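You operate a simulated robot arm through the tools that you are given. There is no shell and no other tool. Be economical: measure what you need, move in short steps, check, and stop when the job is done.

You are at the controls of a simulated robot arm. One attempt, no reset.

TASK
Put things in order on the island top. At the end: the gold ring stands where the yellow cone stood; the brown gourd stands where the gold ring stood; the beige wooden pusher is on the small grey dish; the yellow cone is in the blue bowl; whatever was shut is shut again. Leave all else as you found it, and nothing knocked over.

The check looks at the end state, three seconds after you hand in, the way a careful person would. Anything else that was tipped, shoved, dropped, spilled or broken makes it a failure.

THE ROBOT
A 7-joint arm with a two-finger parallel gripper, fixed in place. Base frame: the origin is at the foot of the arm, x ahead of it, y to its left, z up; the work surface is at about z = 930. Readings come in mm, rad, newtons and seconds.
With the tool pointing down near the work surface it reaches from about 220 to 680 mm from the base axis. Its first joint turns from -1.152 to 1.152 rad. Payload 2.4 kg.
Tool frame: the origin (TCP) lies between the finger pads and is the grasp point; the fingertips stand 30 mm ahead of it; z points along the fingers, y is the line along which they close. Largest opening 94 mm; finger width 28, thickness 10; the body of the gripper, 50 by 96 mm, starts 55 mm behind the TCP.
Orientation is told as [roll, pitch, yaw] about the base's x, y, z axes, in that order, counted from this pose: with the fingers straight down and closing along the base's y, the tool's x points along the base's -x, its y along +y and its z along -z.

THE INTERFACE
- The arm moves only by the tool move_arm. Its arguments are lists of equal length, an entry for each row: "travel": the shift along the tool's x, y, z in units of 200 mm (1.0 is 200 mm), a list of three; "dr": the turn, a rotation vector about the tool's x, y, z in units of 45 degrees (1.0 is 45 degrees), a list of three; "grip": the opening, from 0 (shut) to 1 (fully open). In form: {"travel": [[tx, ty, tz], ...], "dr": [[ax, ay, az], ...], "grip": [grip, ...]}. A call has 1 to 8 rows; each row is the pose to reach, as a shift and turn from the pose commanded when the call began, along the tool's axes at that moment. A call with a number of a shift or a turn outside -1 to 1 is refused whole. A row lasts 0.2 s, in which the tool goes at most 50 mm and 0.15 rad; a call with a longer step from one row to the next is refused whole, and so is a gripper value outside its range. Where a pose cannot be reached the arm comes as near as it can. A force on the tool above 40 N (or 10 N above the force at the start of the call, whichever is more), or a blocked arm, ends the call early, and 0.2 s more pass. Each finger travels about 153 mm/s and halts on what it meets, pressing with about 29 N; the grip force reading is that of the motor and also rises with nothing between the fingers. The clock runs only during rows and for 0.2 s after the last one: add rows that repeat a pose to give the fingers time. It gives the time, the measured TCP pose, the force on the tool (base axes), the opening and the grip force at its end, in the units of the frame above (readings bear some noise).
- Cameras (640 x 400 px; columns grow to the right, rows downward): "scene" is fixed at [29.4, 463.8, 1467.8]; the picture's right is [-0.84, -0.55, 0.00], its down [-0.18, 0.28, -0.94] and it looks along [0.52, -0.79, -0.33] (base axes); focal length 320 px, centre (320, 200). "wrist" rides on the gripper at [-37, 0, -58] in the tool frame; the picture's right is [0.00, -1.00, 0.00], its down [0.97, 0.00, -0.24] and it looks along [0.24, 0.00, 0.97] (tool axes); focal length 218 px, centre (320, 200).
- snapshot(camera): a new picture of that camera. The clock stands still meanwhile.
- measure_at(camera, pixels): there is no depth. For up to 12 entries [column, row, z] of the newest picture of that camera ("zoom" is the newest enlarged one), the place [x, y] in the base frame at which the ray of that pixel passes the height z, good to about 3 mm. The clock stands still meanwhile.
- inspect(camera, box): a new picture of the part [left, top, right, bottom] of that camera's present view, enlarged. The clock stands still meanwhile.
- sign_off(): hands the job in; it is judged then, once.

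Work in short steps. Measure before you move; look again where a grasp or a placing could have gone wrong, and mend it. You have 80 turns and 46 pictures in all, those below and enlarged ones among them. Open the gripper and draw the arm clear of the work before you hand the job in, unless the task says otherwise; then end with one line.

The tools are called after "Call:" as a command line: name --argument value ..., lists and objects as JSON in quotes. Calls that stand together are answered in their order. move_arm: Moves the arm, as the interface text tells. Its arguments: {"type":"object","properties":{"travel":{"type":"array","items":{"type":"array","items":{"type":"number"}}},"dr":{"type":"array","items":{"type":"array","items":{"type":"number"}}},"grip":{"type":"array","items":{"type":"number"}}},"required":["travel","dr","grip"]} The other tools are called the same way: snapshot (camera) takes a picture; measure_at (camera, pixels) gives the place at which the rays of pixels pass given heights; inspect (camera, box) takes an enlarged picture of a part of a camera's view; sign_off () hands the job in.

At the start:

```text
clock: 0.0
tool_pos: [292.6, -367.7, 1236.1]
orientation: [-0.001, 0.001, -0.001]
force: [0.3, -0.5, -0.2]
width: 94.0
finger_force: 0.1
```

scene: 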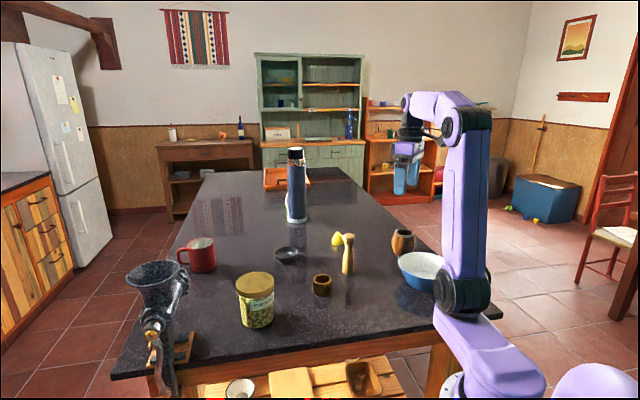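
wrist: 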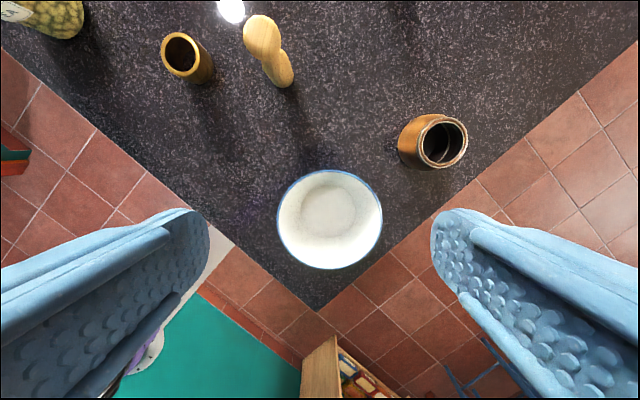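

The scene shows cone (~338,239), pusher (~348,253), ring (~322,285), gourd (~402,240), bowl (~418,270), dish (~287,255). I enlarge the work area for detail.

Call:
inspect --camera "scene" --box '[220, 200, 460, 350]'

Call:
inspect --camera "scene" --box '[120, 140, 360, 290]'

```text
2.67 times, centred on (340, 275) of scene
```

zoom: 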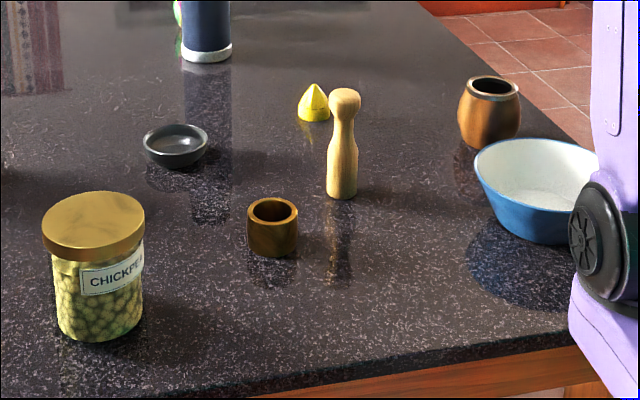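

```text
2.67 times, centred on (240, 215) of scene
```

zoom: 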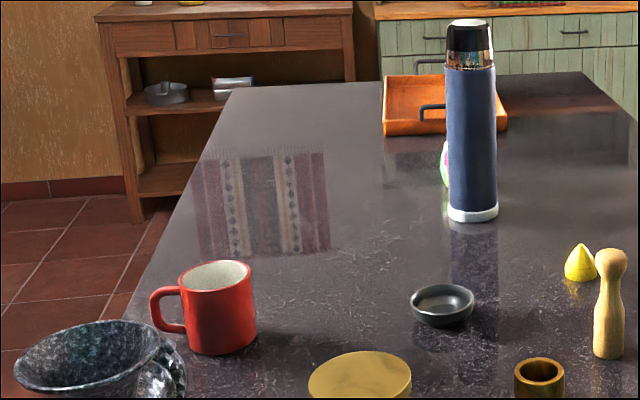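

Nothing shut seems to be in the way of these objects. I measure base and top candidates from both original views.

Call:
measure_at --camera "scene" --pixels '[[337.8, 243.5, 930], [337.8, 231.5, 965], [348.3, 271, 930], [349.4, 236.8, 1040], [322, 291, 930], [322, 278.8, 965], [405, 233, 1000], [402.6, 253.6, 930], [421.4, 264.5, 990], [286, 252.5, 955], [286, 259, 930], [255, 320, 930]]'

Call:
measure_at --camera "wrist" --pixels '[[182, 53, 965], [202, 73, 930], [443, 141, 1000], [418, 143, 930], [330, 219, 990], [330, 212, 930], [262, 33, 1030], [283, 74, 930]]'

```text
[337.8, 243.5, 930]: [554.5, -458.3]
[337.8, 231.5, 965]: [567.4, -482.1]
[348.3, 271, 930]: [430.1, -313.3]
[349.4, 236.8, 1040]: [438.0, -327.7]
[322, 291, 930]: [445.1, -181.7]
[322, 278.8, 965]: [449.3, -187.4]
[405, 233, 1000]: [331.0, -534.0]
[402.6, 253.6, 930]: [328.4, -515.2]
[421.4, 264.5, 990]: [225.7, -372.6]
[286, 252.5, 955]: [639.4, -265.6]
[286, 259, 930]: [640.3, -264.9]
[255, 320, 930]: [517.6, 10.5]
```

```text
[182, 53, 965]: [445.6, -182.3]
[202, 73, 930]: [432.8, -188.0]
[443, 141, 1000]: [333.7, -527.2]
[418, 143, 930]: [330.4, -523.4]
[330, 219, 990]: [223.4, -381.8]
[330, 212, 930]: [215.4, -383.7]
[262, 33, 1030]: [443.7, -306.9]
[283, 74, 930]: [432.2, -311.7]
```

Cone (r≈719 mm) and dish (r≈692) lie beyond the straight-down reach, so I'll need an outward tilt there. I move above that area first for a better view.

Call:
move_arm --travel '[[-0.2, 0, 0], [-0.4, 0, 0], [-0.6, 0, 0], [-0.8, 0, 0], [-0.95, 0, 0], [-0.95, 0, 0]]' --dr '[[0, 0, 0], [0, 0, 0], [0, 0, 0], [0, 0, 0], [0, 0, 0], [0, 0, 0]]' --grip '[1, 1, 1, 1, 1, 1]'

Call:
snapshot --camera "wrist"

```text
clock: 1.4
tool_pos: [475.7, -364.5, 1237.0]
orientation: [0.002, 0.0, 0.0]
force: [-0.8, -0.5, -0.1]
width: 94.0
finger_force: 0.1
out of reach, approached as far as the arm can: row 5, 6
```

```text
41 pictures are left
```

wrist: 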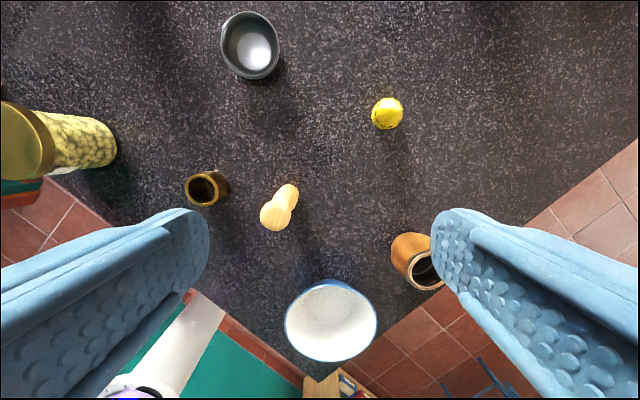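

Cone is at (387,114), dish at (250,45), pusher head (276,216)/base (288,194), ring top (201,189), bowl (330,322). Measuring.

Call:
measure_at --camera "wrist" --pixels '[[387, 114, 935], [387, 114, 945], [371, 114, 935], [403, 114, 935], [250, 45, 952], [251, 52, 935], [221, 45, 952], [280, 45, 952], [276, 216, 1030], [201, 189, 965], [290, 192, 930], [331, 322, 985]]'

Call:
inspect --camera "wrist" --box '[180, 0, 420, 150]'

```text
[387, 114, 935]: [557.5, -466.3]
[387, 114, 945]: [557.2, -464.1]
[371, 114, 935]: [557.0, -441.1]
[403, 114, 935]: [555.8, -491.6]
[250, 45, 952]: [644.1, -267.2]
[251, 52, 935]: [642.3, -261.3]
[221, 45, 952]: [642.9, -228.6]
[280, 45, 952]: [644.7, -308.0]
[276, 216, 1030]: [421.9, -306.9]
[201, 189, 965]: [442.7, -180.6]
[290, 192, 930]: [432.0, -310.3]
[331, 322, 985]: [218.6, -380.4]
```

```text
2.67 times, centred on (300, 75) of wrist
```

zoom: 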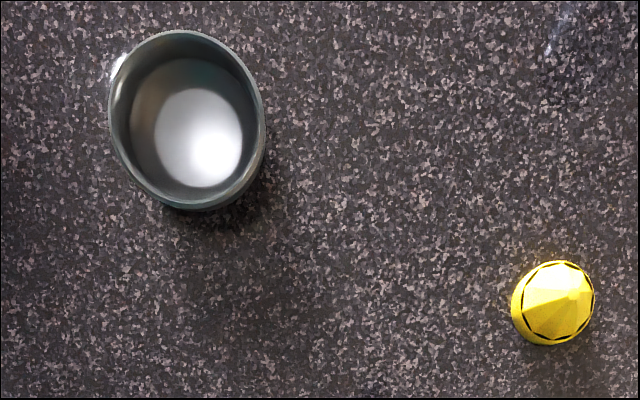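

Cone centre ≈(556,-462), diameter ≈48; dish centre ≈(642,-264). I yaw the tool to the cone's azimuth (-0.693 rad) while descending a bit.

Call:
move_arm --travel '[[0, 0, 0.1], [0, 0, 0.2], [0, 0, 0.3], [0, 0, 0.4], [0, 0, 0.4]]' --dr '[[0, 0, 0.18], [0, 0, 0.36], [0, 0, 0.54], [0, 0, 0.72], [0, 0, 0.882]]' --grip '[1, 1, 1, 1, 1]'

Call:
move_arm --travel '[[0, 0, 0], [0, 0, 0], [0, 0, 0], [0, 0, 0]]' --dr '[[0, -0.17, 0], [0, -0.34, 0], [0, -0.51, 0], [0, -0.667, 0]]' --grip '[1, 1, 1, 1]'

```text
clock: 2.6
tool_pos: [473.6, -365.1, 1155.9]
orientation: [0.001, 0.0, -0.694]
force: [0.3, -0.1, 0.2]
width: 93.8
finger_force: 0.1
```

```text
clock: 3.6
tool_pos: [474.9, -365.0, 1155.3]
orientation: [-0.001, -0.525, -0.693]
force: [-0.1, 0.4, 0.4]
width: 93.8
finger_force: 0.0
```

Tilt is set as expected. I move to about 50 mm above the grasp pose over the cone and look.

Call:
move_arm --travel '[[-0.031, -0.023, 0.18], [-0.063, -0.046, 0.36], [-0.094, -0.069, 0.54], [-0.126, -0.092, 0.72], [-0.157, -0.115, 0.899], [-0.157, -0.115, 0.899]]' --dr '[[0, 0, 0], [0, 0, 0], [0, 0, 0], [0, 0, 0], [0, 0, 0], [0, 0, 0]]' --grip '[1, 1, 1, 1, 1, 1]'

Call:
snapshot --camera "wrist"

```text
clock: 5.0
tool_pos: [549.7, -456.7, 1016.4]
orientation: [0.0, -0.526, -0.695]
force: [0.6, -0.2, 0.1]
width: 93.8
finger_force: 0.0
```

```text
39 pictures are left
```

wrist: 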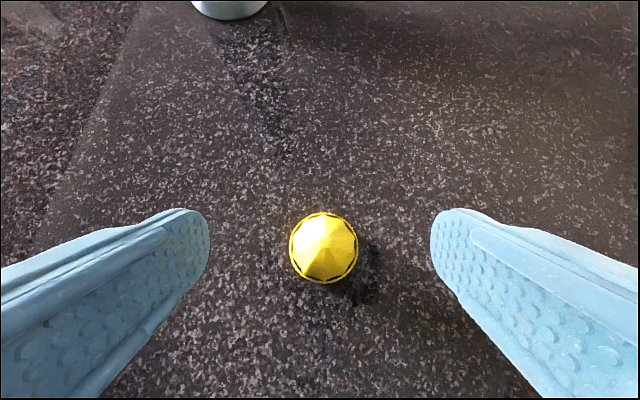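

Cone's band circle centres at about (323,249). Measuring it.

Call:
measure_at --camera "wrist" --pixels '[[324, 246, 944], [323, 250, 932], [290, 249, 940], [358, 249, 940], [323, 285, 930], [324, 236, 975]]'

```text
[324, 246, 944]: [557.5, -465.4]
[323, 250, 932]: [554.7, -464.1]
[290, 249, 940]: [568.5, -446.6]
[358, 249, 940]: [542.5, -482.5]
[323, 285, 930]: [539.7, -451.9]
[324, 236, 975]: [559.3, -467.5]
```

Cone centre refined to (556,-464.5). I descend 50 mm and close on its band.

Call:
move_arm --travel '[[0.057, -0.01, 0.112], [0.114, -0.01, 0.223], [0.114, -0.01, 0.223]]' --dr '[[0, 0, 0], [0, 0, 0], [0, 0, 0]]' --grip '[1, 1, 1]'

Call:
move_arm --travel '[[0, 0, 0], [0, 0, 0], [0, 0, 0], [0, 0, 0]]' --dr '[[0, 0, 0], [0, 0, 0], [0, 0, 0], [0, 0, 0]]' --grip '[0.6, 0.4, 0.4, 0.4]'

Call:
inspect --camera "scene" --box '[260, 180, 420, 280]'

```text
clock: 5.8
tool_pos: [551.2, -460.1, 965.6]
orientation: [0.0, -0.527, -0.693]
force: [-1.5, -0.3, -0.4]
width: 93.9
finger_force: 0.1
```

```text
clock: 6.8
tool_pos: [550.0, -458.9, 966.3]
orientation: [0.001, -0.524, -0.693]
force: [0.5, 0.1, 0.5]
width: 41.8
finger_force: 28.6
```

```text
4.00 times, centred on (340, 230) of scene
```

zoom: 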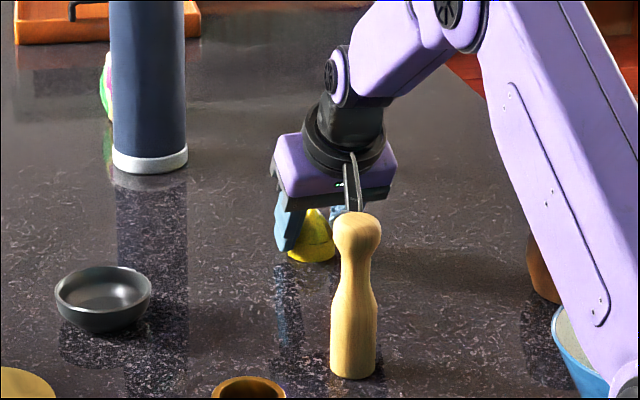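

Cone held (width 41.8). I lift straight up 130 mm, then move half way toward the bowl.

Call:
move_arm --travel '[[-0.108, 0, -0.188], [-0.217, 0, -0.375], [-0.325, 0, -0.563], [-0.325, 0, -0.563]]' --dr '[[0, 0, 0], [0, 0, 0], [0, 0, 0], [0, 0, 0]]' --grip '[0.4, 0.4, 0.4, 0.4]'

Call:
move_arm --travel '[[0.168, -0.094, -0.097], [0.336, -0.188, -0.194], [0.503, -0.281, -0.291], [0.671, -0.375, -0.388]]' --dr '[[0, 0, 0], [0, 0, 0], [0, 0, 0], [0, 0, 0]]' --grip '[0.4, 0.4, 0.4, 0.4]'

Call:
move_arm --travel '[[0.168, -0.094, -0.097], [0.336, -0.188, -0.194], [0.503, -0.281, -0.291], [0.671, -0.375, -0.388], [0.671, -0.375, -0.388]]' --dr '[[0, 0, 0], [0, 0, 0], [0, 0, 0], [0, 0, 0], [0, 0, 0]]' --grip '[0.4, 0.4, 0.4, 0.4, 0.4]'

Call:
snapshot --camera "wrist"

```text
clock: 7.8
tool_pos: [551.1, -458.0, 1096.4]
orientation: [0.0, -0.525, -0.691]
force: [-0.1, 0.2, 0.2]
width: 37.4
finger_force: 0.0
```

```text
clock: 8.8
tool_pos: [384.0, -416.3, 1095.9]
orientation: [-0.001, -0.526, -0.693]
force: [-0.3, -0.1, 0.0]
width: 37.5
finger_force: 0.1
```

```text
clock: 10.0
tool_pos: [215.5, -377.0, 1095.4]
orientation: [0.0, -0.523, -0.693]
force: [-0.2, -0.5, -0.1]
width: 37.5
finger_force: 0.1
```

```text
37 pictures are left
```

wrist: 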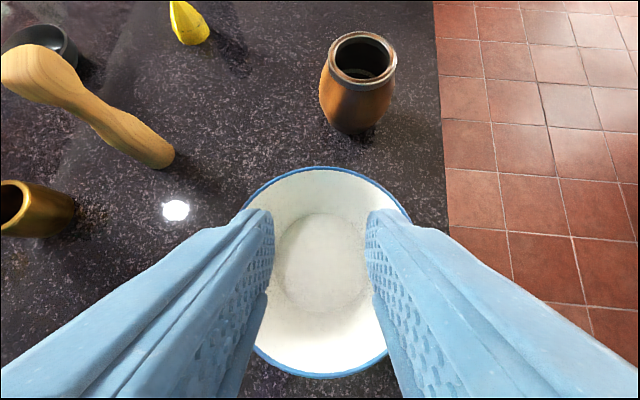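

The width fell to the commanded 37.5: the cone slipped out and is left behind at (188,22). I inspect it and measure the bowl (rim centre ~(327,272)) and gourd rim (362,58).

Call:
inspect --camera "wrist" --box '[120, 0, 280, 100]'

Call:
measure_at --camera "wrist" --pixels '[[327, 272, 985], [322, 262, 938], [327, 168, 985], [327, 377, 985], [362, 58, 1000], [350, 112, 935], [190, 40, 930], [10, 205, 965], [155, 155, 935]]'

```text
4.00 times, centred on (200, 50) of wrist
```

zoom: 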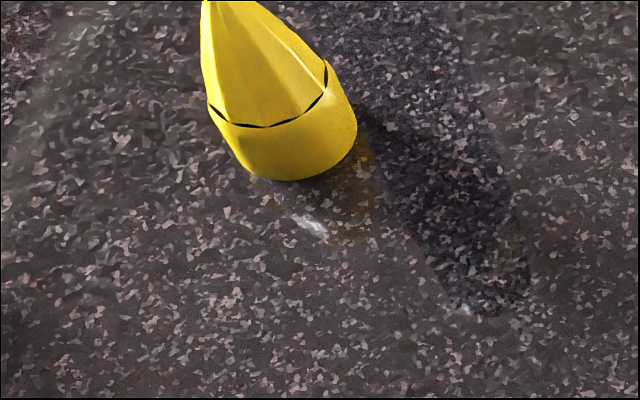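

```text
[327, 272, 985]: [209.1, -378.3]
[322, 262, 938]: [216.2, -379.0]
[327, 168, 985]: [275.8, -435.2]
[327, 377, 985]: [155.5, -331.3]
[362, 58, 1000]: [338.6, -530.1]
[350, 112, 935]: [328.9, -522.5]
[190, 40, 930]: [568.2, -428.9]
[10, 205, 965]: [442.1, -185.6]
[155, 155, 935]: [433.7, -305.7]
```

The cone still stands upright; the pads had caught its taper. I go back above it and look again.

Call:
move_arm --travel '[[-0.168, 0.094, 0.097], [-0.336, 0.188, 0.194], [-0.503, 0.281, 0.291], [-0.671, 0.375, 0.388]]' --dr '[[0, 0, 0], [0, 0, 0], [0, 0, 0], [0, 0, 0]]' --grip '[0.6, 0.7, 0.8, 0.8]'

Call:
move_arm --travel '[[-0.168, 0.094, 0.097], [-0.336, 0.188, 0.194], [-0.503, 0.281, 0.291], [-0.671, 0.375, 0.388]]' --dr '[[0, 0, 0], [0, 0, 0], [0, 0, 0], [0, 0, 0]]' --grip '[0.8, 0.8, 0.8, 0.8]'

Call:
move_arm --travel '[[0.1, 0, 0.173], [0.2, 0, 0.346], [0.2, 0, 0.346]]' --dr '[[0, 0, 0], [0, 0, 0], [0, 0, 0]]' --grip '[0.8, 0.8, 0.8]'

Call:
snapshot --camera "wrist"

```text
clock: 11.0
tool_pos: [384.5, -419.1, 1096.6]
orientation: [0.0, -0.522, -0.696]
force: [0.6, -0.1, -2.0]
width: 75.2
finger_force: 0.1
```

```text
clock: 12.0
tool_pos: [552.7, -460.9, 1094.5]
orientation: [0.001, -0.525, -0.692]
force: [-0.1, 0.3, 0.9]
width: 75.1
finger_force: 0.0
```

```text
clock: 12.8
tool_pos: [551.8, -459.2, 1014.9]
orientation: [-0.001, -0.525, -0.693]
force: [0.4, -0.7, -0.1]
width: 75.4
finger_force: 0.1
```

```text
35 pictures are left
```

wrist: 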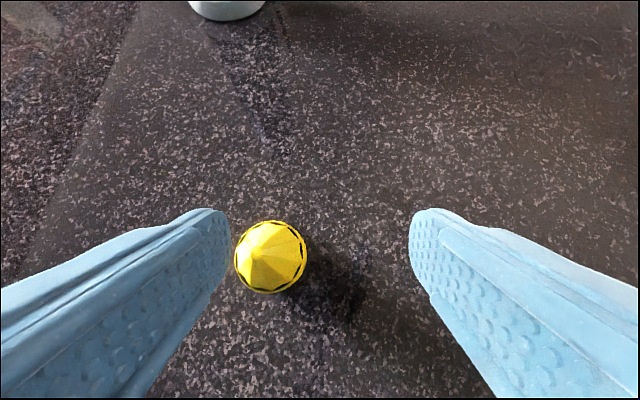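

The cone shifted sideways to about (270,257) when it slipped; its original spot (556,-464.5) is on record. I measure its present place.

Call:
measure_at --camera "wrist" --pixels '[[270, 255, 944], [271, 259, 932], [235, 257, 940], [306, 257, 940], [271, 294, 930]]'

```text
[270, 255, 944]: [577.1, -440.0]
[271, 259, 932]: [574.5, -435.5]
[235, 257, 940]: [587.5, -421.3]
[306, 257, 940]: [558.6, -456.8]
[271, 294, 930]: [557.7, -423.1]
```

Cone now at (575,-438.5). I shift 31 mm sideways, open fully, and descend lower (TCP z≈961) so the pads meet the cylindrical band.

Call:
move_arm --travel '[[0, 0.155, 0], [0, 0.155, 0], [0.074, 0.155, 0.113], [0.135, 0.155, 0.205], [0.148, 0.155, 0.226], [0.148, 0.155, 0.226]]' --dr '[[0, 0, 0], [0, 0, 0], [0, 0, 0], [0, 0, 0], [0, 0, 0], [0, 0, 0]]' --grip '[0.9, 0.9, 0.9, 0.9, 0.9, 0.9]'

Call:
snapshot --camera "wrist"

```text
clock: 14.2
tool_pos: [567.9, -435.0, 963.0]
orientation: [0.001, -0.525, -0.692]
force: [-3.4, 3.0, 7.4]
width: 84.6
finger_force: 0.2
```

```text
34 pictures are left
```

wrist: 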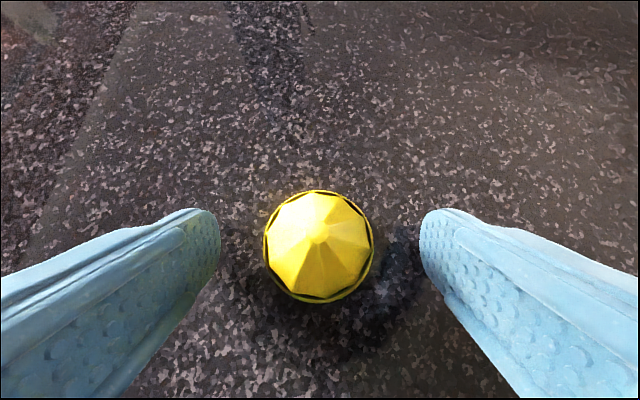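

Touching the table lightly (7 N), so z≈963 is the lowest. I shift 4 mm outward so the inner tip corners meet the band at its widest, then close.

Call:
move_arm --travel '[[-0.022, 0, 0.001], [-0.022, 0, 0.001], [-0.022, 0, 0.001], [-0.022, 0, 0.001], [-0.022, 0, 0.001]]' --dr '[[0, 0, 0], [0, 0, 0], [0, 0, 0], [0, 0, 0], [0, 0, 0]]' --grip '[0.8, 0.6, 0.4, 0.3, 0.3]'

Call:
snapshot --camera "wrist"

```text
clock: 15.4
tool_pos: [570.9, -436.7, 964.2]
orientation: [0.001, -0.524, -0.694]
force: [-0.5, 0.5, -0.3]
width: 41.7
finger_force: 29.0
```

```text
33 pictures are left
```

wrist: 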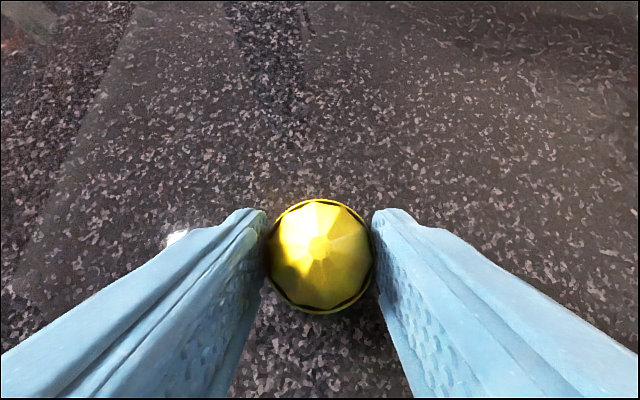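

Width 41.7 again, seated lower. I lift slowly 20 mm and check that the width holds.

Call:
move_arm --travel '[[-0.006, 0, -0.011], [-0.013, 0, -0.022], [-0.025, 0, -0.043], [-0.037, 0, -0.064], [-0.05, 0, -0.087], [-0.05, 0, -0.087]]' --dr '[[0, 0, 0], [0, 0, 0], [0, 0, 0], [0, 0, 0], [0, 0, 0], [0, 0, 0]]' --grip '[0.3, 0.3, 0.3, 0.3, 0.3, 0.3]'

Call:
snapshot --camera "wrist"

```text
clock: 16.8
tool_pos: [569.4, -436.9, 985.5]
orientation: [0.0, -0.523, -0.693]
force: [-0.6, 0.2, -0.6]
width: 42.0
finger_force: 29.2
```

```text
32 pictures are left
```

wrist: 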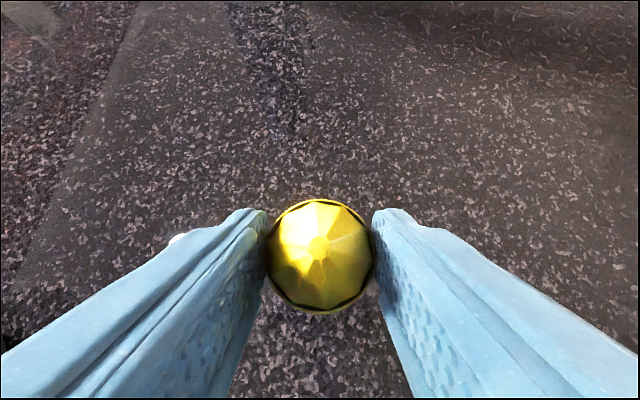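

Held. Lifting to ~1095 and carrying it to the bowl.

Call:
move_arm --travel '[[-0.05, 0, -0.087], [-0.12, 0, -0.208], [-0.2, 0, -0.346], [-0.275, 0, -0.476], [-0.275, 0, -0.476]]' --dr '[[0, 0, 0], [0, 0, 0], [0, 0, 0], [0, 0, 0], [0, 0, 0]]' --grip '[0.3, 0.3, 0.3, 0.3, 0.3]'

Call:
move_arm --travel '[[0.07, -0.047, -0.04], [0.21, -0.141, -0.121], [0.365, -0.245, -0.211], [0.52, -0.349, -0.3], [0.6755, -0.4535, -0.39]]' --dr '[[0, 0, 0], [0, 0, 0], [0, 0, 0], [0, 0, 0], [0, 0, 0]]' --grip '[0.3, 0.3, 0.3, 0.3, 0.3]'

Call:
move_arm --travel '[[0.155, -0.104, -0.09], [0.31, -0.208, -0.179], [0.465, -0.312, -0.269], [0.6, -0.403, -0.346], [0.6755, -0.4535, -0.39], [0.6755, -0.4535, -0.39]]' --dr '[[0, 0, 0], [0, 0, 0], [0, 0, 0], [0, 0, 0], [0, 0, 0], [0, 0, 0]]' --grip '[0.3, 0.3, 0.3, 0.3, 0.3, 0.3]'

Call:
snapshot --camera "wrist"

```text
clock: 18.0
tool_pos: [571.7, -435.0, 1094.0]
orientation: [-0.001, -0.523, -0.692]
force: [-0.5, 1.1, 0.4]
width: 41.9
finger_force: 29.7
```

```text
clock: 19.2
tool_pos: [391.9, -407.4, 1094.1]
orientation: [0.0, -0.524, -0.691]
force: [0.5, 0.3, -0.8]
width: 42.1
finger_force: 28.6
```

```text
clock: 20.6
tool_pos: [214.8, -376.7, 1094.5]
orientation: [0.0, -0.524, -0.692]
force: [-1.1, -0.1, -0.4]
width: 41.8
finger_force: 29.4
```

```text
31 pictures are left
```

wrist: 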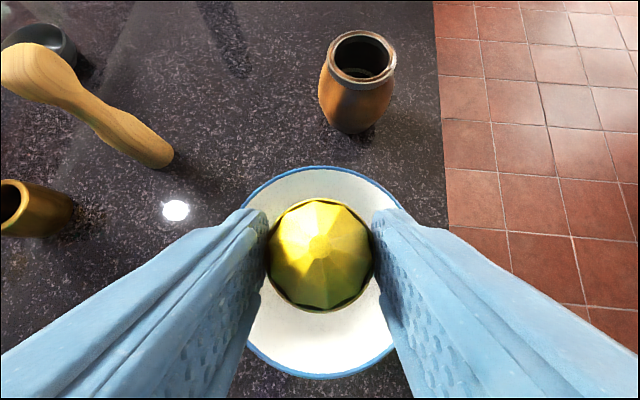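

Cone is centred over the bowl. I lower ~118 mm, with the cone's base ending just above the bowl floor.

Call:
move_arm --travel '[[0.1, 0, 0.173], [0.2, 0, 0.346], [0.25, 0, 0.433], [0.275, 0, 0.476], [0.297, 0, 0.515], [0.297, 0, 0.515]]' --dr '[[0, 0, 0], [0, 0, 0], [0, 0, 0], [0, 0, 0], [0, 0, 0], [0, 0, 0]]' --grip '[0.3, 0.3, 0.3, 0.3, 0.3, 0.3]'

Call:
inspect --camera "scene" --box '[340, 200, 500, 300]'

```text
clock: 22.0
tool_pos: [215.1, -377.0, 974.7]
orientation: [0.0, -0.525, -0.691]
force: [0.4, -0.1, 0.1]
width: 42.1
finger_force: 29.1
```

```text
4.00 times, centred on (420, 250) of scene
```

zoom: 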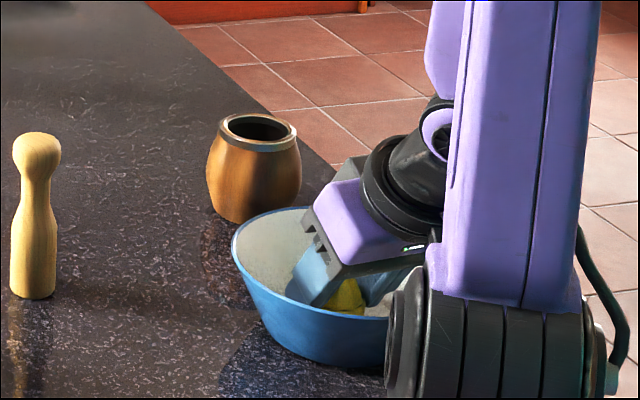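

No contact yet; I lower 5 mm more and open slightly to release.

Call:
move_arm --travel '[[0.006, 0, 0.011], [0.0125, 0, 0.0217], [0.0125, 0, 0.0217], [0.0125, 0, 0.0217], [0.0125, 0, 0.0217]]' --dr '[[0, 0, 0], [0, 0, 0], [0, 0, 0], [0, 0, 0], [0, 0, 0]]' --grip '[0.3, 0.3, 0.5, 0.58, 0.58]'

Call:
move_arm --travel '[[-0.05, 0, -0.087], [-0.15, 0, -0.26], [-0.25, 0, -0.433], [-0.31, 0, -0.537], [-0.31, 0, -0.537]]' --dr '[[0, 0, 0], [0, 0, 0], [0, 0, 0], [0, 0, 0], [0, 0, 0]]' --grip '[0.58, 0.58, 0.58, 0.58, 0.58]'

Call:
snapshot --camera "wrist"

```text
clock: 23.2
tool_pos: [214.8, -378.2, 971.4]
orientation: [-0.001, -0.526, -0.693]
force: [-1.8, -4.7, 14.0]
width: 53.2
finger_force: 0.1
```

```text
clock: 24.4
tool_pos: [215.3, -376.8, 1093.8]
orientation: [0.002, -0.525, -0.693]
force: [0.2, 0.3, 0.4]
width: 54.6
finger_force: 0.0
```

```text
29 pictures are left
```

wrist: 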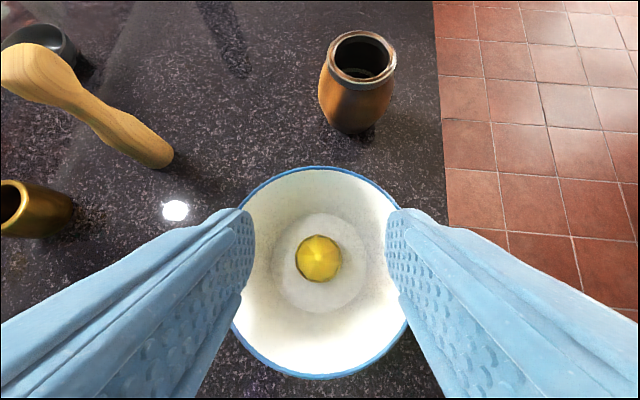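

The cone stands in the bowl (319,258). Next the ring at ≈(444,-183): I raise a bit, cross to above it keeping this tilt and yaw, which I'll also need for placing it.

Call:
move_arm --travel '[[-0.1, 0, -0.173], [-0.1, 0.2, -0.173], [-0.135, 0.4, -0.153], [-0.17, 0.58, -0.133], [-0.204, 0.74, -0.113]]' --dr '[[0, 0, 0], [0, 0, 0], [0, 0, 0], [0, 0, 0], [0, 0, 0]]' --grip '[0.58, 0.58, 0.58, 0.58, 0.58]'

Call:
move_arm --travel '[[0, 0.2, 0], [0, 0.4, 0.05], [0, 0.6, 0.14], [0, 0.735, 0.2305], [0, 0.735, 0.2305]]' --dr '[[0, 0, 0], [0, 0, 0], [0, 0, 0], [0, 0, 0], [0, 0, 0]]' --grip '[0.6, 0.7, 0.8, 0.9, 1]'

Call:
snapshot --camera "wrist"

```text
clock: 25.6
tool_pos: [328.5, -278.0, 1133.6]
orientation: [0.0, -0.523, -0.693]
force: [0.6, 0.1, 0.3]
width: 54.5
finger_force: 0.0
```

```text
clock: 26.8
tool_pos: [441.4, -179.8, 1094.6]
orientation: [-0.001, -0.527, -0.691]
force: [0.1, -0.1, 0.5]
width: 94.1
finger_force: 0.0
```

```text
28 pictures are left
```

wrist: 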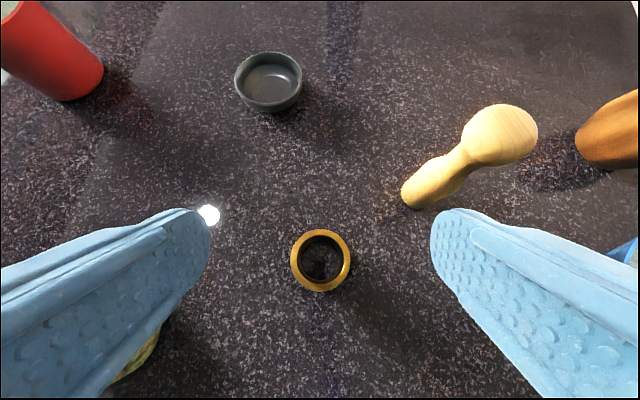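

Ring rim centre at (321,260), dish rim (268,80), pusher base (415,195). Measuring with the ring's top at ~968.

Call:
measure_at --camera "wrist" --pixels '[[321, 260, 968], [321, 260, 960], [290, 260, 968], [352, 260, 968], [321, 293, 950], [268, 80, 955], [270, 88, 935], [416, 193, 930], [505, 130, 1025]]'

Call:
inspect --camera "scene" --box '[260, 230, 420, 330]'

```text
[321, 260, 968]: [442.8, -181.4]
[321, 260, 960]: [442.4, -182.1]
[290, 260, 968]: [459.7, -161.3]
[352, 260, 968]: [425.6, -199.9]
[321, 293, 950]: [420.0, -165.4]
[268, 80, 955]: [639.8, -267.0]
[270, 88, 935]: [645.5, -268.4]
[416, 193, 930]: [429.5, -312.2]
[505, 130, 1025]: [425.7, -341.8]
```

```text
4.00 times, centred on (340, 280) of scene
```

zoom: 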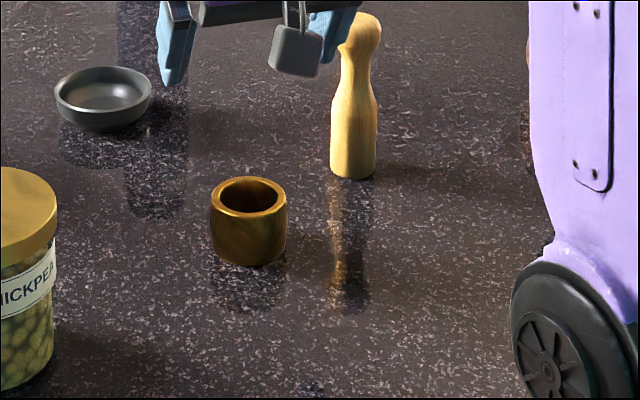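

Ring centre (443,-182), outer dia ~52, top ~970. I descend to TCP z≈972 and close.

Call:
move_arm --travel '[[0.1, -0.003, 0.17], [0.2, -0.003, 0.34], [0.27, -0.003, 0.458], [0.31, -0.003, 0.526], [0.31, -0.003, 0.526]]' --dr '[[0, 0, 0], [0, 0, 0], [0, 0, 0], [0, 0, 0], [0, 0, 0]]' --grip '[1, 1, 1, 1, 1]'

Call:
move_arm --travel '[[0, 0, 0], [0, 0, 0], [0, 0, 0], [0, 0, 0]]' --dr '[[0, 0, 0], [0, 0, 0], [0, 0, 0], [0, 0, 0]]' --grip '[0.7, 0.4, 0.4, 0.4]'

Call:
snapshot --camera "wrist"

```text
clock: 28.0
tool_pos: [438.6, -180.0, 972.1]
orientation: [-0.001, -0.525, -0.695]
force: [-0.4, 0.4, 0.3]
width: 94.0
finger_force: 0.1
```

```text
clock: 29.0
tool_pos: [439.9, -179.4, 971.6]
orientation: [0.0, -0.524, -0.693]
force: [-0.1, -0.7, 0.2]
width: 51.3
finger_force: 28.6
```

```text
26 pictures are left
```

wrist: 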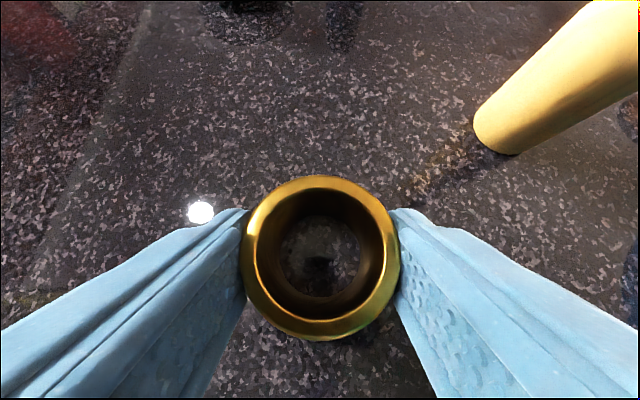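

Ring held at 51.3 mm. I lift 158 mm to clear the pusher and carry it to above the cone's original place.

Call:
move_arm --travel '[[-0.07, 0, -0.121], [-0.18, 0, -0.312], [-0.29, 0, -0.502], [-0.395, 0, -0.684]]' --dr '[[0, 0, 0], [0, 0, 0], [0, 0, 0], [0, 0, 0]]' --grip '[0.4, 0.4, 0.4, 0.4]'

Call:
move_arm --travel '[[-0.145, -0.09, 0.084], [-0.29, -0.181, 0.168], [-0.435, -0.272, 0.251], [-0.58, -0.3625, 0.335]]' --dr '[[0, 0, 0], [0, 0, 0], [0, 0, 0], [0, 0, 0]]' --grip '[0.4, 0.4, 0.4, 0.4]'

Call:
move_arm --travel '[[-0.143, -0.09, 0.083], [-0.27, -0.181, 0.18], [-0.37, -0.272, 0.36], [-0.428, -0.3625, 0.55], [-0.428, -0.3625, 0.5935], [-0.428, -0.3625, 0.5935]]' --dr '[[0, 0, 0], [0, 0, 0], [0, 0, 0], [0, 0, 0], [0, 0, 0], [0, 0, 0]]' --grip '[0.4, 0.4, 0.4, 0.4, 0.4, 0.4]'

Call:
snapshot --camera "wrist"

```text
clock: 30.0
tool_pos: [438.2, -179.6, 1131.5]
orientation: [0.0, -0.521, -0.693]
force: [-0.3, -0.6, -0.2]
width: 51.6
finger_force: 28.9
```

```text
clock: 31.0
tool_pos: [496.6, -321.3, 1129.8]
orientation: [0.001, -0.523, -0.694]
force: [-0.1, -0.5, -0.1]
width: 51.4
finger_force: 29.0
```

```text
clock: 32.4
tool_pos: [551.3, -462.6, 1070.9]
orientation: [-0.001, -0.524, -0.691]
force: [0.9, -0.2, -0.6]
width: 51.4
finger_force: 29.4
```

```text
25 pictures are left
```

wrist: 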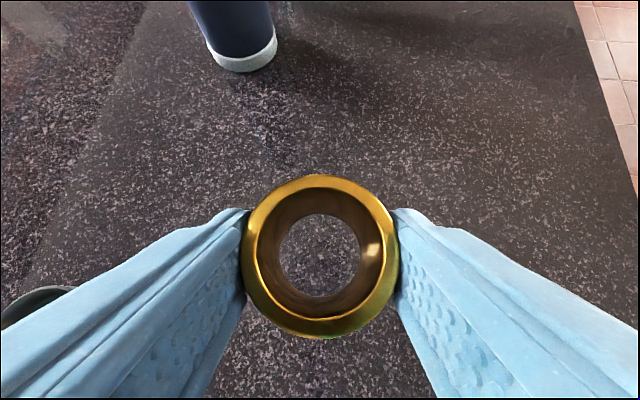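

Position reads (551.3,-462.6) against a target of (552.7,-462.1). I lower ~98 mm.

Call:
move_arm --travel '[[0.08, 0, 0.139], [0.16, 0, 0.277], [0.22, 0, 0.381], [0.24, 0, 0.416], [0.245, 0, 0.4245], [0.245, 0, 0.4245]]' --dr '[[0, 0, 0], [0, 0, 0], [0, 0, 0], [0, 0, 0], [0, 0, 0], [0, 0, 0]]' --grip '[0.4, 0.4, 0.4, 0.4, 0.4, 0.4]'

```text
clock: 33.8
tool_pos: [552.0, -462.3, 971.6]
orientation: [0.001, -0.527, -0.695]
force: [0.5, -0.2, -0.2]
width: 51.2
finger_force: 29.5
```

At 971.6 with no contact force, same height as grasped. I lower 1 mm more, release, and lift away.

Call:
move_arm --travel '[[0.0025, 0, 0.0043], [0.0025, 0, 0.0043], [0.0025, 0, 0.0043], [0.0025, 0, 0.0043], [0.0025, 0, 0.0043]]' --dr '[[0, 0, 0], [0, 0, 0], [0, 0, 0], [0, 0, 0], [0, 0, 0]]' --grip '[0.4, 0.57, 0.65, 0.85, 0.85]'

Call:
move_arm --travel '[[-0.1, 0, -0.173], [-0.2, 0, -0.346], [-0.3, 0, -0.52], [-0.3, 0, -0.52]]' --dr '[[0, 0, 0], [0, 0, 0], [0, 0, 0], [0, 0, 0]]' --grip '[0.85, 0.85, 0.85, 0.85]'

Call:
snapshot --camera "wrist"

```text
clock: 35.0
tool_pos: [551.4, -462.4, 970.9]
orientation: [-0.002, -0.524, -0.692]
force: [-0.2, 0.2, 0.2]
width: 79.9
finger_force: 0.0
```

```text
clock: 36.0
tool_pos: [552.0, -463.0, 1090.7]
orientation: [0.001, -0.524, -0.691]
force: [0.4, -1.3, 0.4]
width: 79.7
finger_force: 0.1
```

```text
24 pictures are left
```

wrist: 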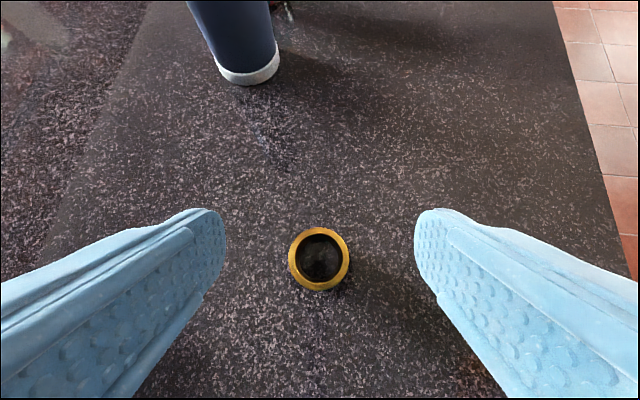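

Ring stands upright at the cone's spot. Next the gourd (~(332,-526)): I move above it and turn the tool straight down.

Call:
move_arm --travel '[[0.088, -0.155, -0.06], [0.175, -0.31, -0.12], [0.263, -0.466, -0.18], [0.35, -0.62, -0.24], [0.438, -0.777, -0.3], [0.526, -0.932, -0.3615]]' --dr '[[0, 0, 0], [0, 0, 0], [0, 0, 0], [0, 0, 0], [0, 0, 0], [0, 0, 0]]' --grip '[0.9, 1, 1, 1, 1, 1]'

Call:
move_arm --travel '[[0, 0, 0], [0, 0, 0], [0, 0, 0], [0, 0, 0], [0, 0, 0]]' --dr '[[0, 0.17, 0], [0, 0.34, 0], [0, 0.51, 0], [0, 0.667, 0], [0, 0.667, 0]]' --grip '[1, 1, 1, 1, 1]'

Call:
snapshot --camera "wrist"

```text
clock: 37.4
tool_pos: [333.6, -524.4, 1101.2]
orientation: [0.0, -0.523, -0.691]
force: [-0.1, 0.0, -0.5]
width: 94.2
finger_force: 0.1
```

```text
clock: 38.6
tool_pos: [335.1, -524.1, 1101.9]
orientation: [0.0, 0.001, -0.693]
force: [0.7, -0.5, 0.1]
width: 93.8
finger_force: 0.1
```

```text
23 pictures are left
```

wrist: 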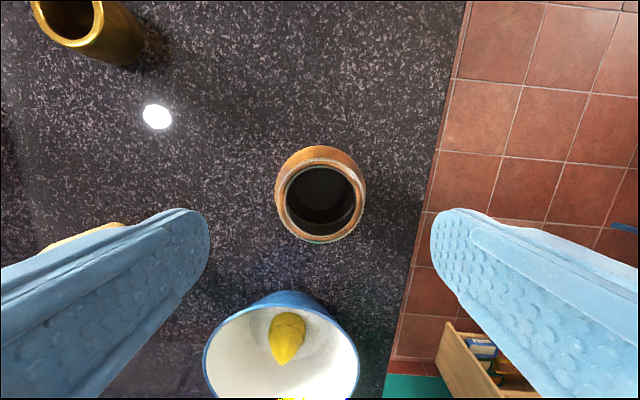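

Gourd rim centre at (320,200); belly edges at columns 275 and 366. Measuring.

Call:
measure_at --camera "wrist" --pixels '[[320, 202, 1005], [275, 187, 970], [366, 187, 970], [279, 202, 1005], [362, 202, 1005], [320, 190, 970], [320, 146, 970]]'

```text
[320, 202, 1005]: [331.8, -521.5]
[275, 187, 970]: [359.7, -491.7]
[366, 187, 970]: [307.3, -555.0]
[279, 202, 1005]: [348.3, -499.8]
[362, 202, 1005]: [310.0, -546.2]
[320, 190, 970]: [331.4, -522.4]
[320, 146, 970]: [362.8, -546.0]
```

Gourd centre ≈(332.5,-523), belly ~80 mm, so about 6 mm clearance each side. I shift 2 mm and descend slowly to TCP z≈970.

Call:
move_arm --travel '[[0.01, -0.004, 0.15], [0.01, -0.004, 0.3], [0.01, -0.004, 0.4], [0.01, -0.004, 0.5], [0.01, -0.004, 0.6], [0.01, -0.004, 0.66], [0.01, -0.004, 0.66]]' --dr '[[0, 0, 0], [0, 0, 0], [0, 0, 0], [0, 0, 0], [0, 0, 0], [0, 0, 0], [0, 0, 0]]' --grip '[1, 1, 1, 1, 1, 1, 1]'

Call:
move_arm --travel '[[0, 0, 0], [0, 0, 0], [0, 0, 0]]' --dr '[[0, 0, 0], [0, 0, 0], [0, 0, 0]]' --grip '[0.8, 0.65, 0.65]'

Call:
snapshot --camera "wrist"

```text
clock: 40.2
tool_pos: [333.4, -523.6, 970.2]
orientation: [-0.001, 0.0, -0.692]
force: [0.2, -0.4, 0.3]
width: 93.8
finger_force: 0.0
```

```text
clock: 41.0
tool_pos: [331.6, -523.3, 969.2]
orientation: [-0.001, -0.001, -0.693]
force: [0.7, 0.8, 6.8]
width: 78.1
finger_force: 29.2
```

```text
22 pictures are left
```

wrist: 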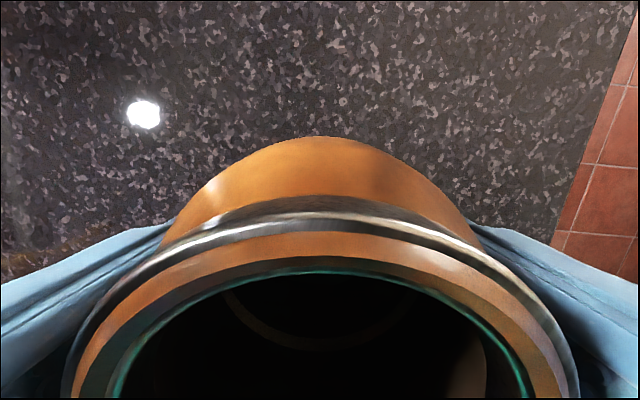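

Gourd held at 78.1 mm. I lift 165 mm (gentle start) so its base clears the pusher, and carry it half way.

Call:
move_arm --travel '[[0, 0, -0.04], [0, 0, -0.15], [0, 0, -0.35], [0, 0, -0.55], [0, 0, -0.75], [0, 0, -0.825], [0, 0, -0.825]]' --dr '[[0, 0, 0], [0, 0, 0], [0, 0, 0], [0, 0, 0], [0, 0, 0], [0, 0, 0], [0, 0, 0]]' --grip '[0.65, 0.65, 0.65, 0.65, 0.65, 0.65, 0.65]'

Call:
inspect --camera "scene" --box '[300, 130, 500, 255]'

```text
clock: 42.6
tool_pos: [332.0, -523.1, 1133.2]
orientation: [0.001, 0.001, -0.693]
force: [-0.1, 0.7, -2.2]
width: 77.8
finger_force: 29.1
```

```text
3.20 times, centred on (400, 192) of scene
```

zoom: 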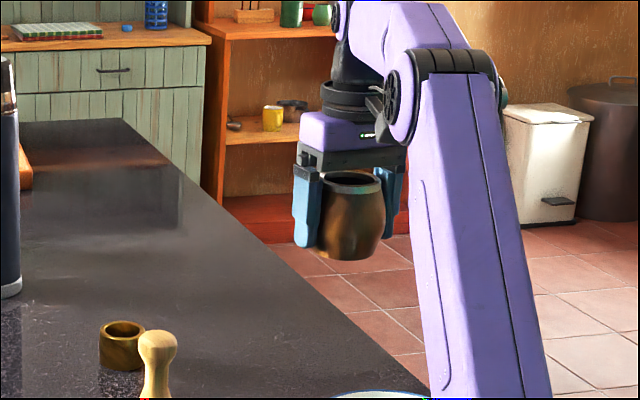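

Gourd hangs upright in the fingers. I carry it to above the ring's old spot (443,-182).

Call:
move_arm --travel '[[0.04, 0.1, 0], [0.12, 0.3, 0], [0.21, 0.52, 0], [0.29, 0.73, 0], [0.332, 0.8325, 0]]' --dr '[[0, 0, 0], [0, 0, 0], [0, 0, 0], [0, 0, 0], [0, 0, 0]]' --grip '[0.65, 0.65, 0.65, 0.65, 0.65]'

Call:
move_arm --travel '[[0.08, 0.2, 0], [0.16, 0.4, 0], [0.24, 0.6, 0], [0.3, 0.75, 0], [0.332, 0.8325, 0], [0.332, 0.8325, 0]]' --dr '[[0, 0, 0], [0, 0, 0], [0, 0, 0], [0, 0, 0], [0, 0, 0], [0, 0, 0]]' --grip '[0.65, 0.65, 0.65, 0.65, 0.65, 0.65]'

```text
clock: 43.8
tool_pos: [389.0, -353.0, 1133.4]
orientation: [0.001, -0.002, -0.693]
force: [-0.6, 0.0, -1.2]
width: 77.9
finger_force: 29.0
```

```text
clock: 45.2
tool_pos: [442.6, -183.2, 1134.5]
orientation: [0.0, 0.0, -0.693]
force: [0.2, -0.1, -1.6]
width: 77.6
finger_force: 29.1
```

At (442.6,-183.2). Lowering to just above grasp height.

Call:
move_arm --travel '[[0, 0, 0.2], [0, 0, 0.4], [0, 0, 0.6], [0, 0, 0.72], [0, 0, 0.79], [0, 0, 0.81], [0, 0, 0.81]]' --dr '[[0, 0, 0], [0, 0, 0], [0, 0, 0], [0, 0, 0], [0, 0, 0], [0, 0, 0], [0, 0, 0]]' --grip '[0.65, 0.65, 0.65, 0.65, 0.65, 0.65, 0.65]'

Call:
inspect --camera "scene" --box '[260, 220, 420, 320]'

```text
clock: 46.8
tool_pos: [443.7, -182.4, 972.1]
orientation: [-0.001, 0.0, -0.693]
force: [1.1, 0.0, -0.7]
width: 77.5
finger_force: 29.1
```

```text
4.00 times, centred on (340, 270) of scene
```

zoom: 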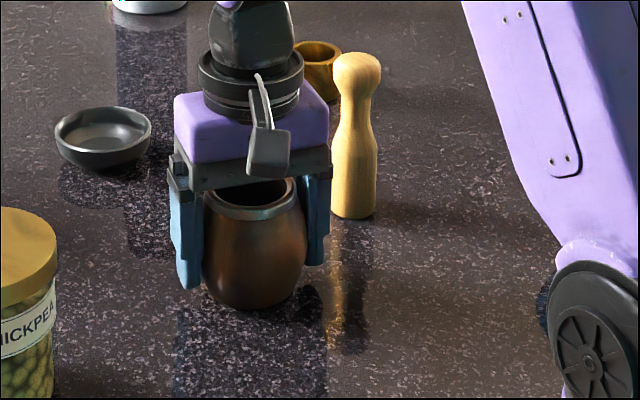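

Gourd upright just above the surface. I lower in 1 mm steps to 969 and then release.

Call:
move_arm --travel '[[0, 0, 0.006], [0, 0, 0.012], [0, 0, 0.015], [0, 0, 0.015]]' --dr '[[0, 0, 0], [0, 0, 0], [0, 0, 0], [0, 0, 0]]' --grip '[0.65, 0.65, 0.65, 0.65]'

```text
clock: 47.8
tool_pos: [443.6, -183.7, 969.4]
orientation: [0.001, -0.004, -0.693]
force: [-7.9, 1.6, 33.2]
width: 77.9
finger_force: 28.6
```

Firm contact (33 N). I relieve 1 mm, open fully, and rise straight up.

Call:
move_arm --travel '[[0, 0, -0.006], [0, 0, -0.006], [0, 0, -0.006], [0, 0, -0.006]]' --dr '[[0, 0, 0], [0, 0, 0], [0, 0, 0], [0, 0, 0]]' --grip '[0.65, 0.9, 1, 1]'

Call:
move_arm --travel '[[0, 0, -0.1], [0, 0, -0.25], [0, 0, -0.45], [0, 0, -0.65], [0, 0, -0.75]]' --dr '[[0, 0, 0], [0, 0, 0], [0, 0, 0], [0, 0, 0], [0, 0, 0]]' --grip '[1, 1, 1, 1, 1]'

Call:
snapshot --camera "wrist"

```text
clock: 48.8
tool_pos: [443.3, -181.6, 970.2]
orientation: [-0.001, 0.0, -0.693]
force: [-0.6, 0.3, -0.2]
width: 93.9
finger_force: 0.0
```

```text
clock: 50.0
tool_pos: [443.6, -182.9, 1121.2]
orientation: [0.0, 0.001, -0.694]
force: [0.8, 0.4, -0.3]
width: 93.8
finger_force: 0.0
```

```text
19 pictures are left
```

wrist: 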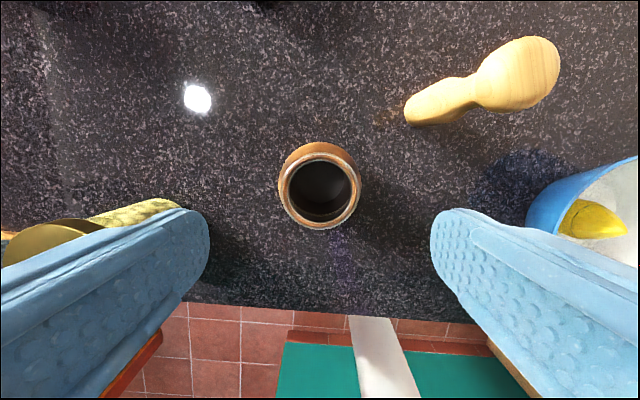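

Gourd stands upright at the ring's spot. Next the pusher (≈(430.5,-311.5)): I move above it, set yaw -0.45 and a 20° outward tilt needed for the dish's reach.

Call:
move_arm --travel '[[0, 0, -0.15], [-0.1, -0.18, -0.15], [-0.2, -0.37, -0.15], [-0.3135, -0.5485, -0.15]]' --dr '[[0, 0, -0.1], [0, 0, -0.2], [0, 0, -0.31], [0, 0, -0.31]]' --grip '[1, 0.9, 0.8, 0.75]'

Call:
move_arm --travel '[[0, 0, 0], [0, 0, 0], [0, 0, 0], [0, 0, 0]]' --dr '[[0, -0.15, 0], [0, -0.3, 0], [0, -0.444, 0], [0, -0.444, 0]]' --grip '[0.75, 0.75, 0.75, 0.75]'

Call:
snapshot --camera "wrist"

```text
clock: 51.0
tool_pos: [420.3, -307.3, 1150.2]
orientation: [0.002, 0.001, -0.448]
force: [0.6, 0.4, -1.1]
width: 70.5
finger_force: 0.1
```

```text
clock: 52.0
tool_pos: [420.9, -307.9, 1150.0]
orientation: [0.0, -0.352, -0.45]
force: [1.2, 0.4, 0.0]
width: 70.3
finger_force: 0.1
```

```text
18 pictures are left
```

wrist: 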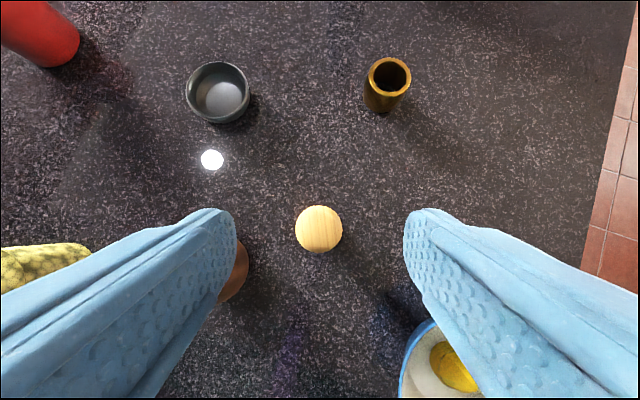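

Pusher head at (319,229), directly below the camera; dish rim centre (218,90), floor (219,97). Measuring both and the ring's base.

Call:
measure_at --camera "wrist" --pixels '[[319, 229, 1038], [295, 229, 1038], [343, 229, 1038], [218, 90, 952], [220, 98, 935], [186, 92, 952], [249, 92, 952], [218, 63, 952], [218, 118, 952], [383, 97, 935], [389, 76, 970]]'

Call:
inspect --camera "wrist" --box '[160, 40, 288, 120]'

Call:
inspect --camera "scene" --box '[260, 215, 388, 295]'

```text
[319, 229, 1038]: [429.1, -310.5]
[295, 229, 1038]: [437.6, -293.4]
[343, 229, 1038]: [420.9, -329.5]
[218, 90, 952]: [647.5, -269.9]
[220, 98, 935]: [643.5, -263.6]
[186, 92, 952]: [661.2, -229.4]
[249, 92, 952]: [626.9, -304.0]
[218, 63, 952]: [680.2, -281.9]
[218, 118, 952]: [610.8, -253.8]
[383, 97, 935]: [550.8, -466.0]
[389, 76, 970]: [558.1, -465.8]
```

```text
5.00 times, centred on (224, 80) of wrist
```

zoom: 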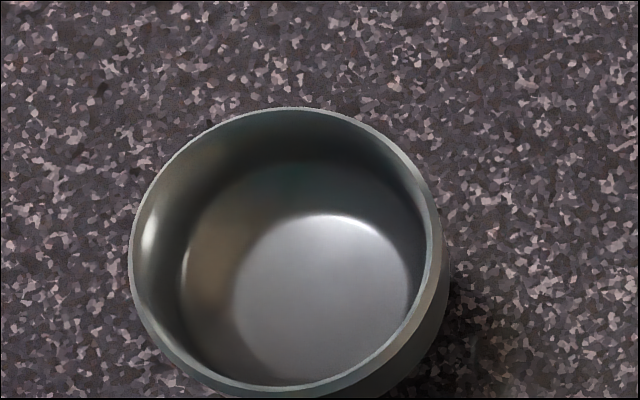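

```text
5.00 times, centred on (324, 255) of scene
```

zoom: 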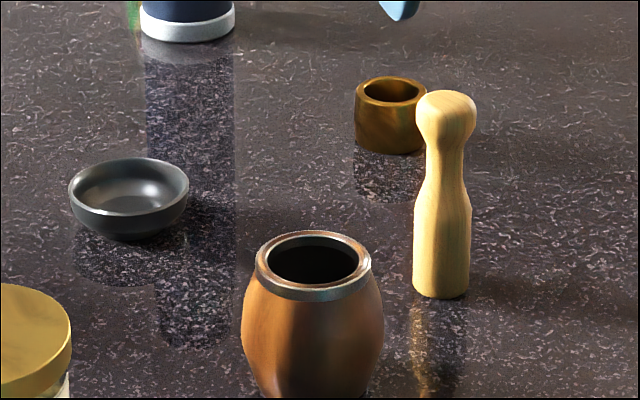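

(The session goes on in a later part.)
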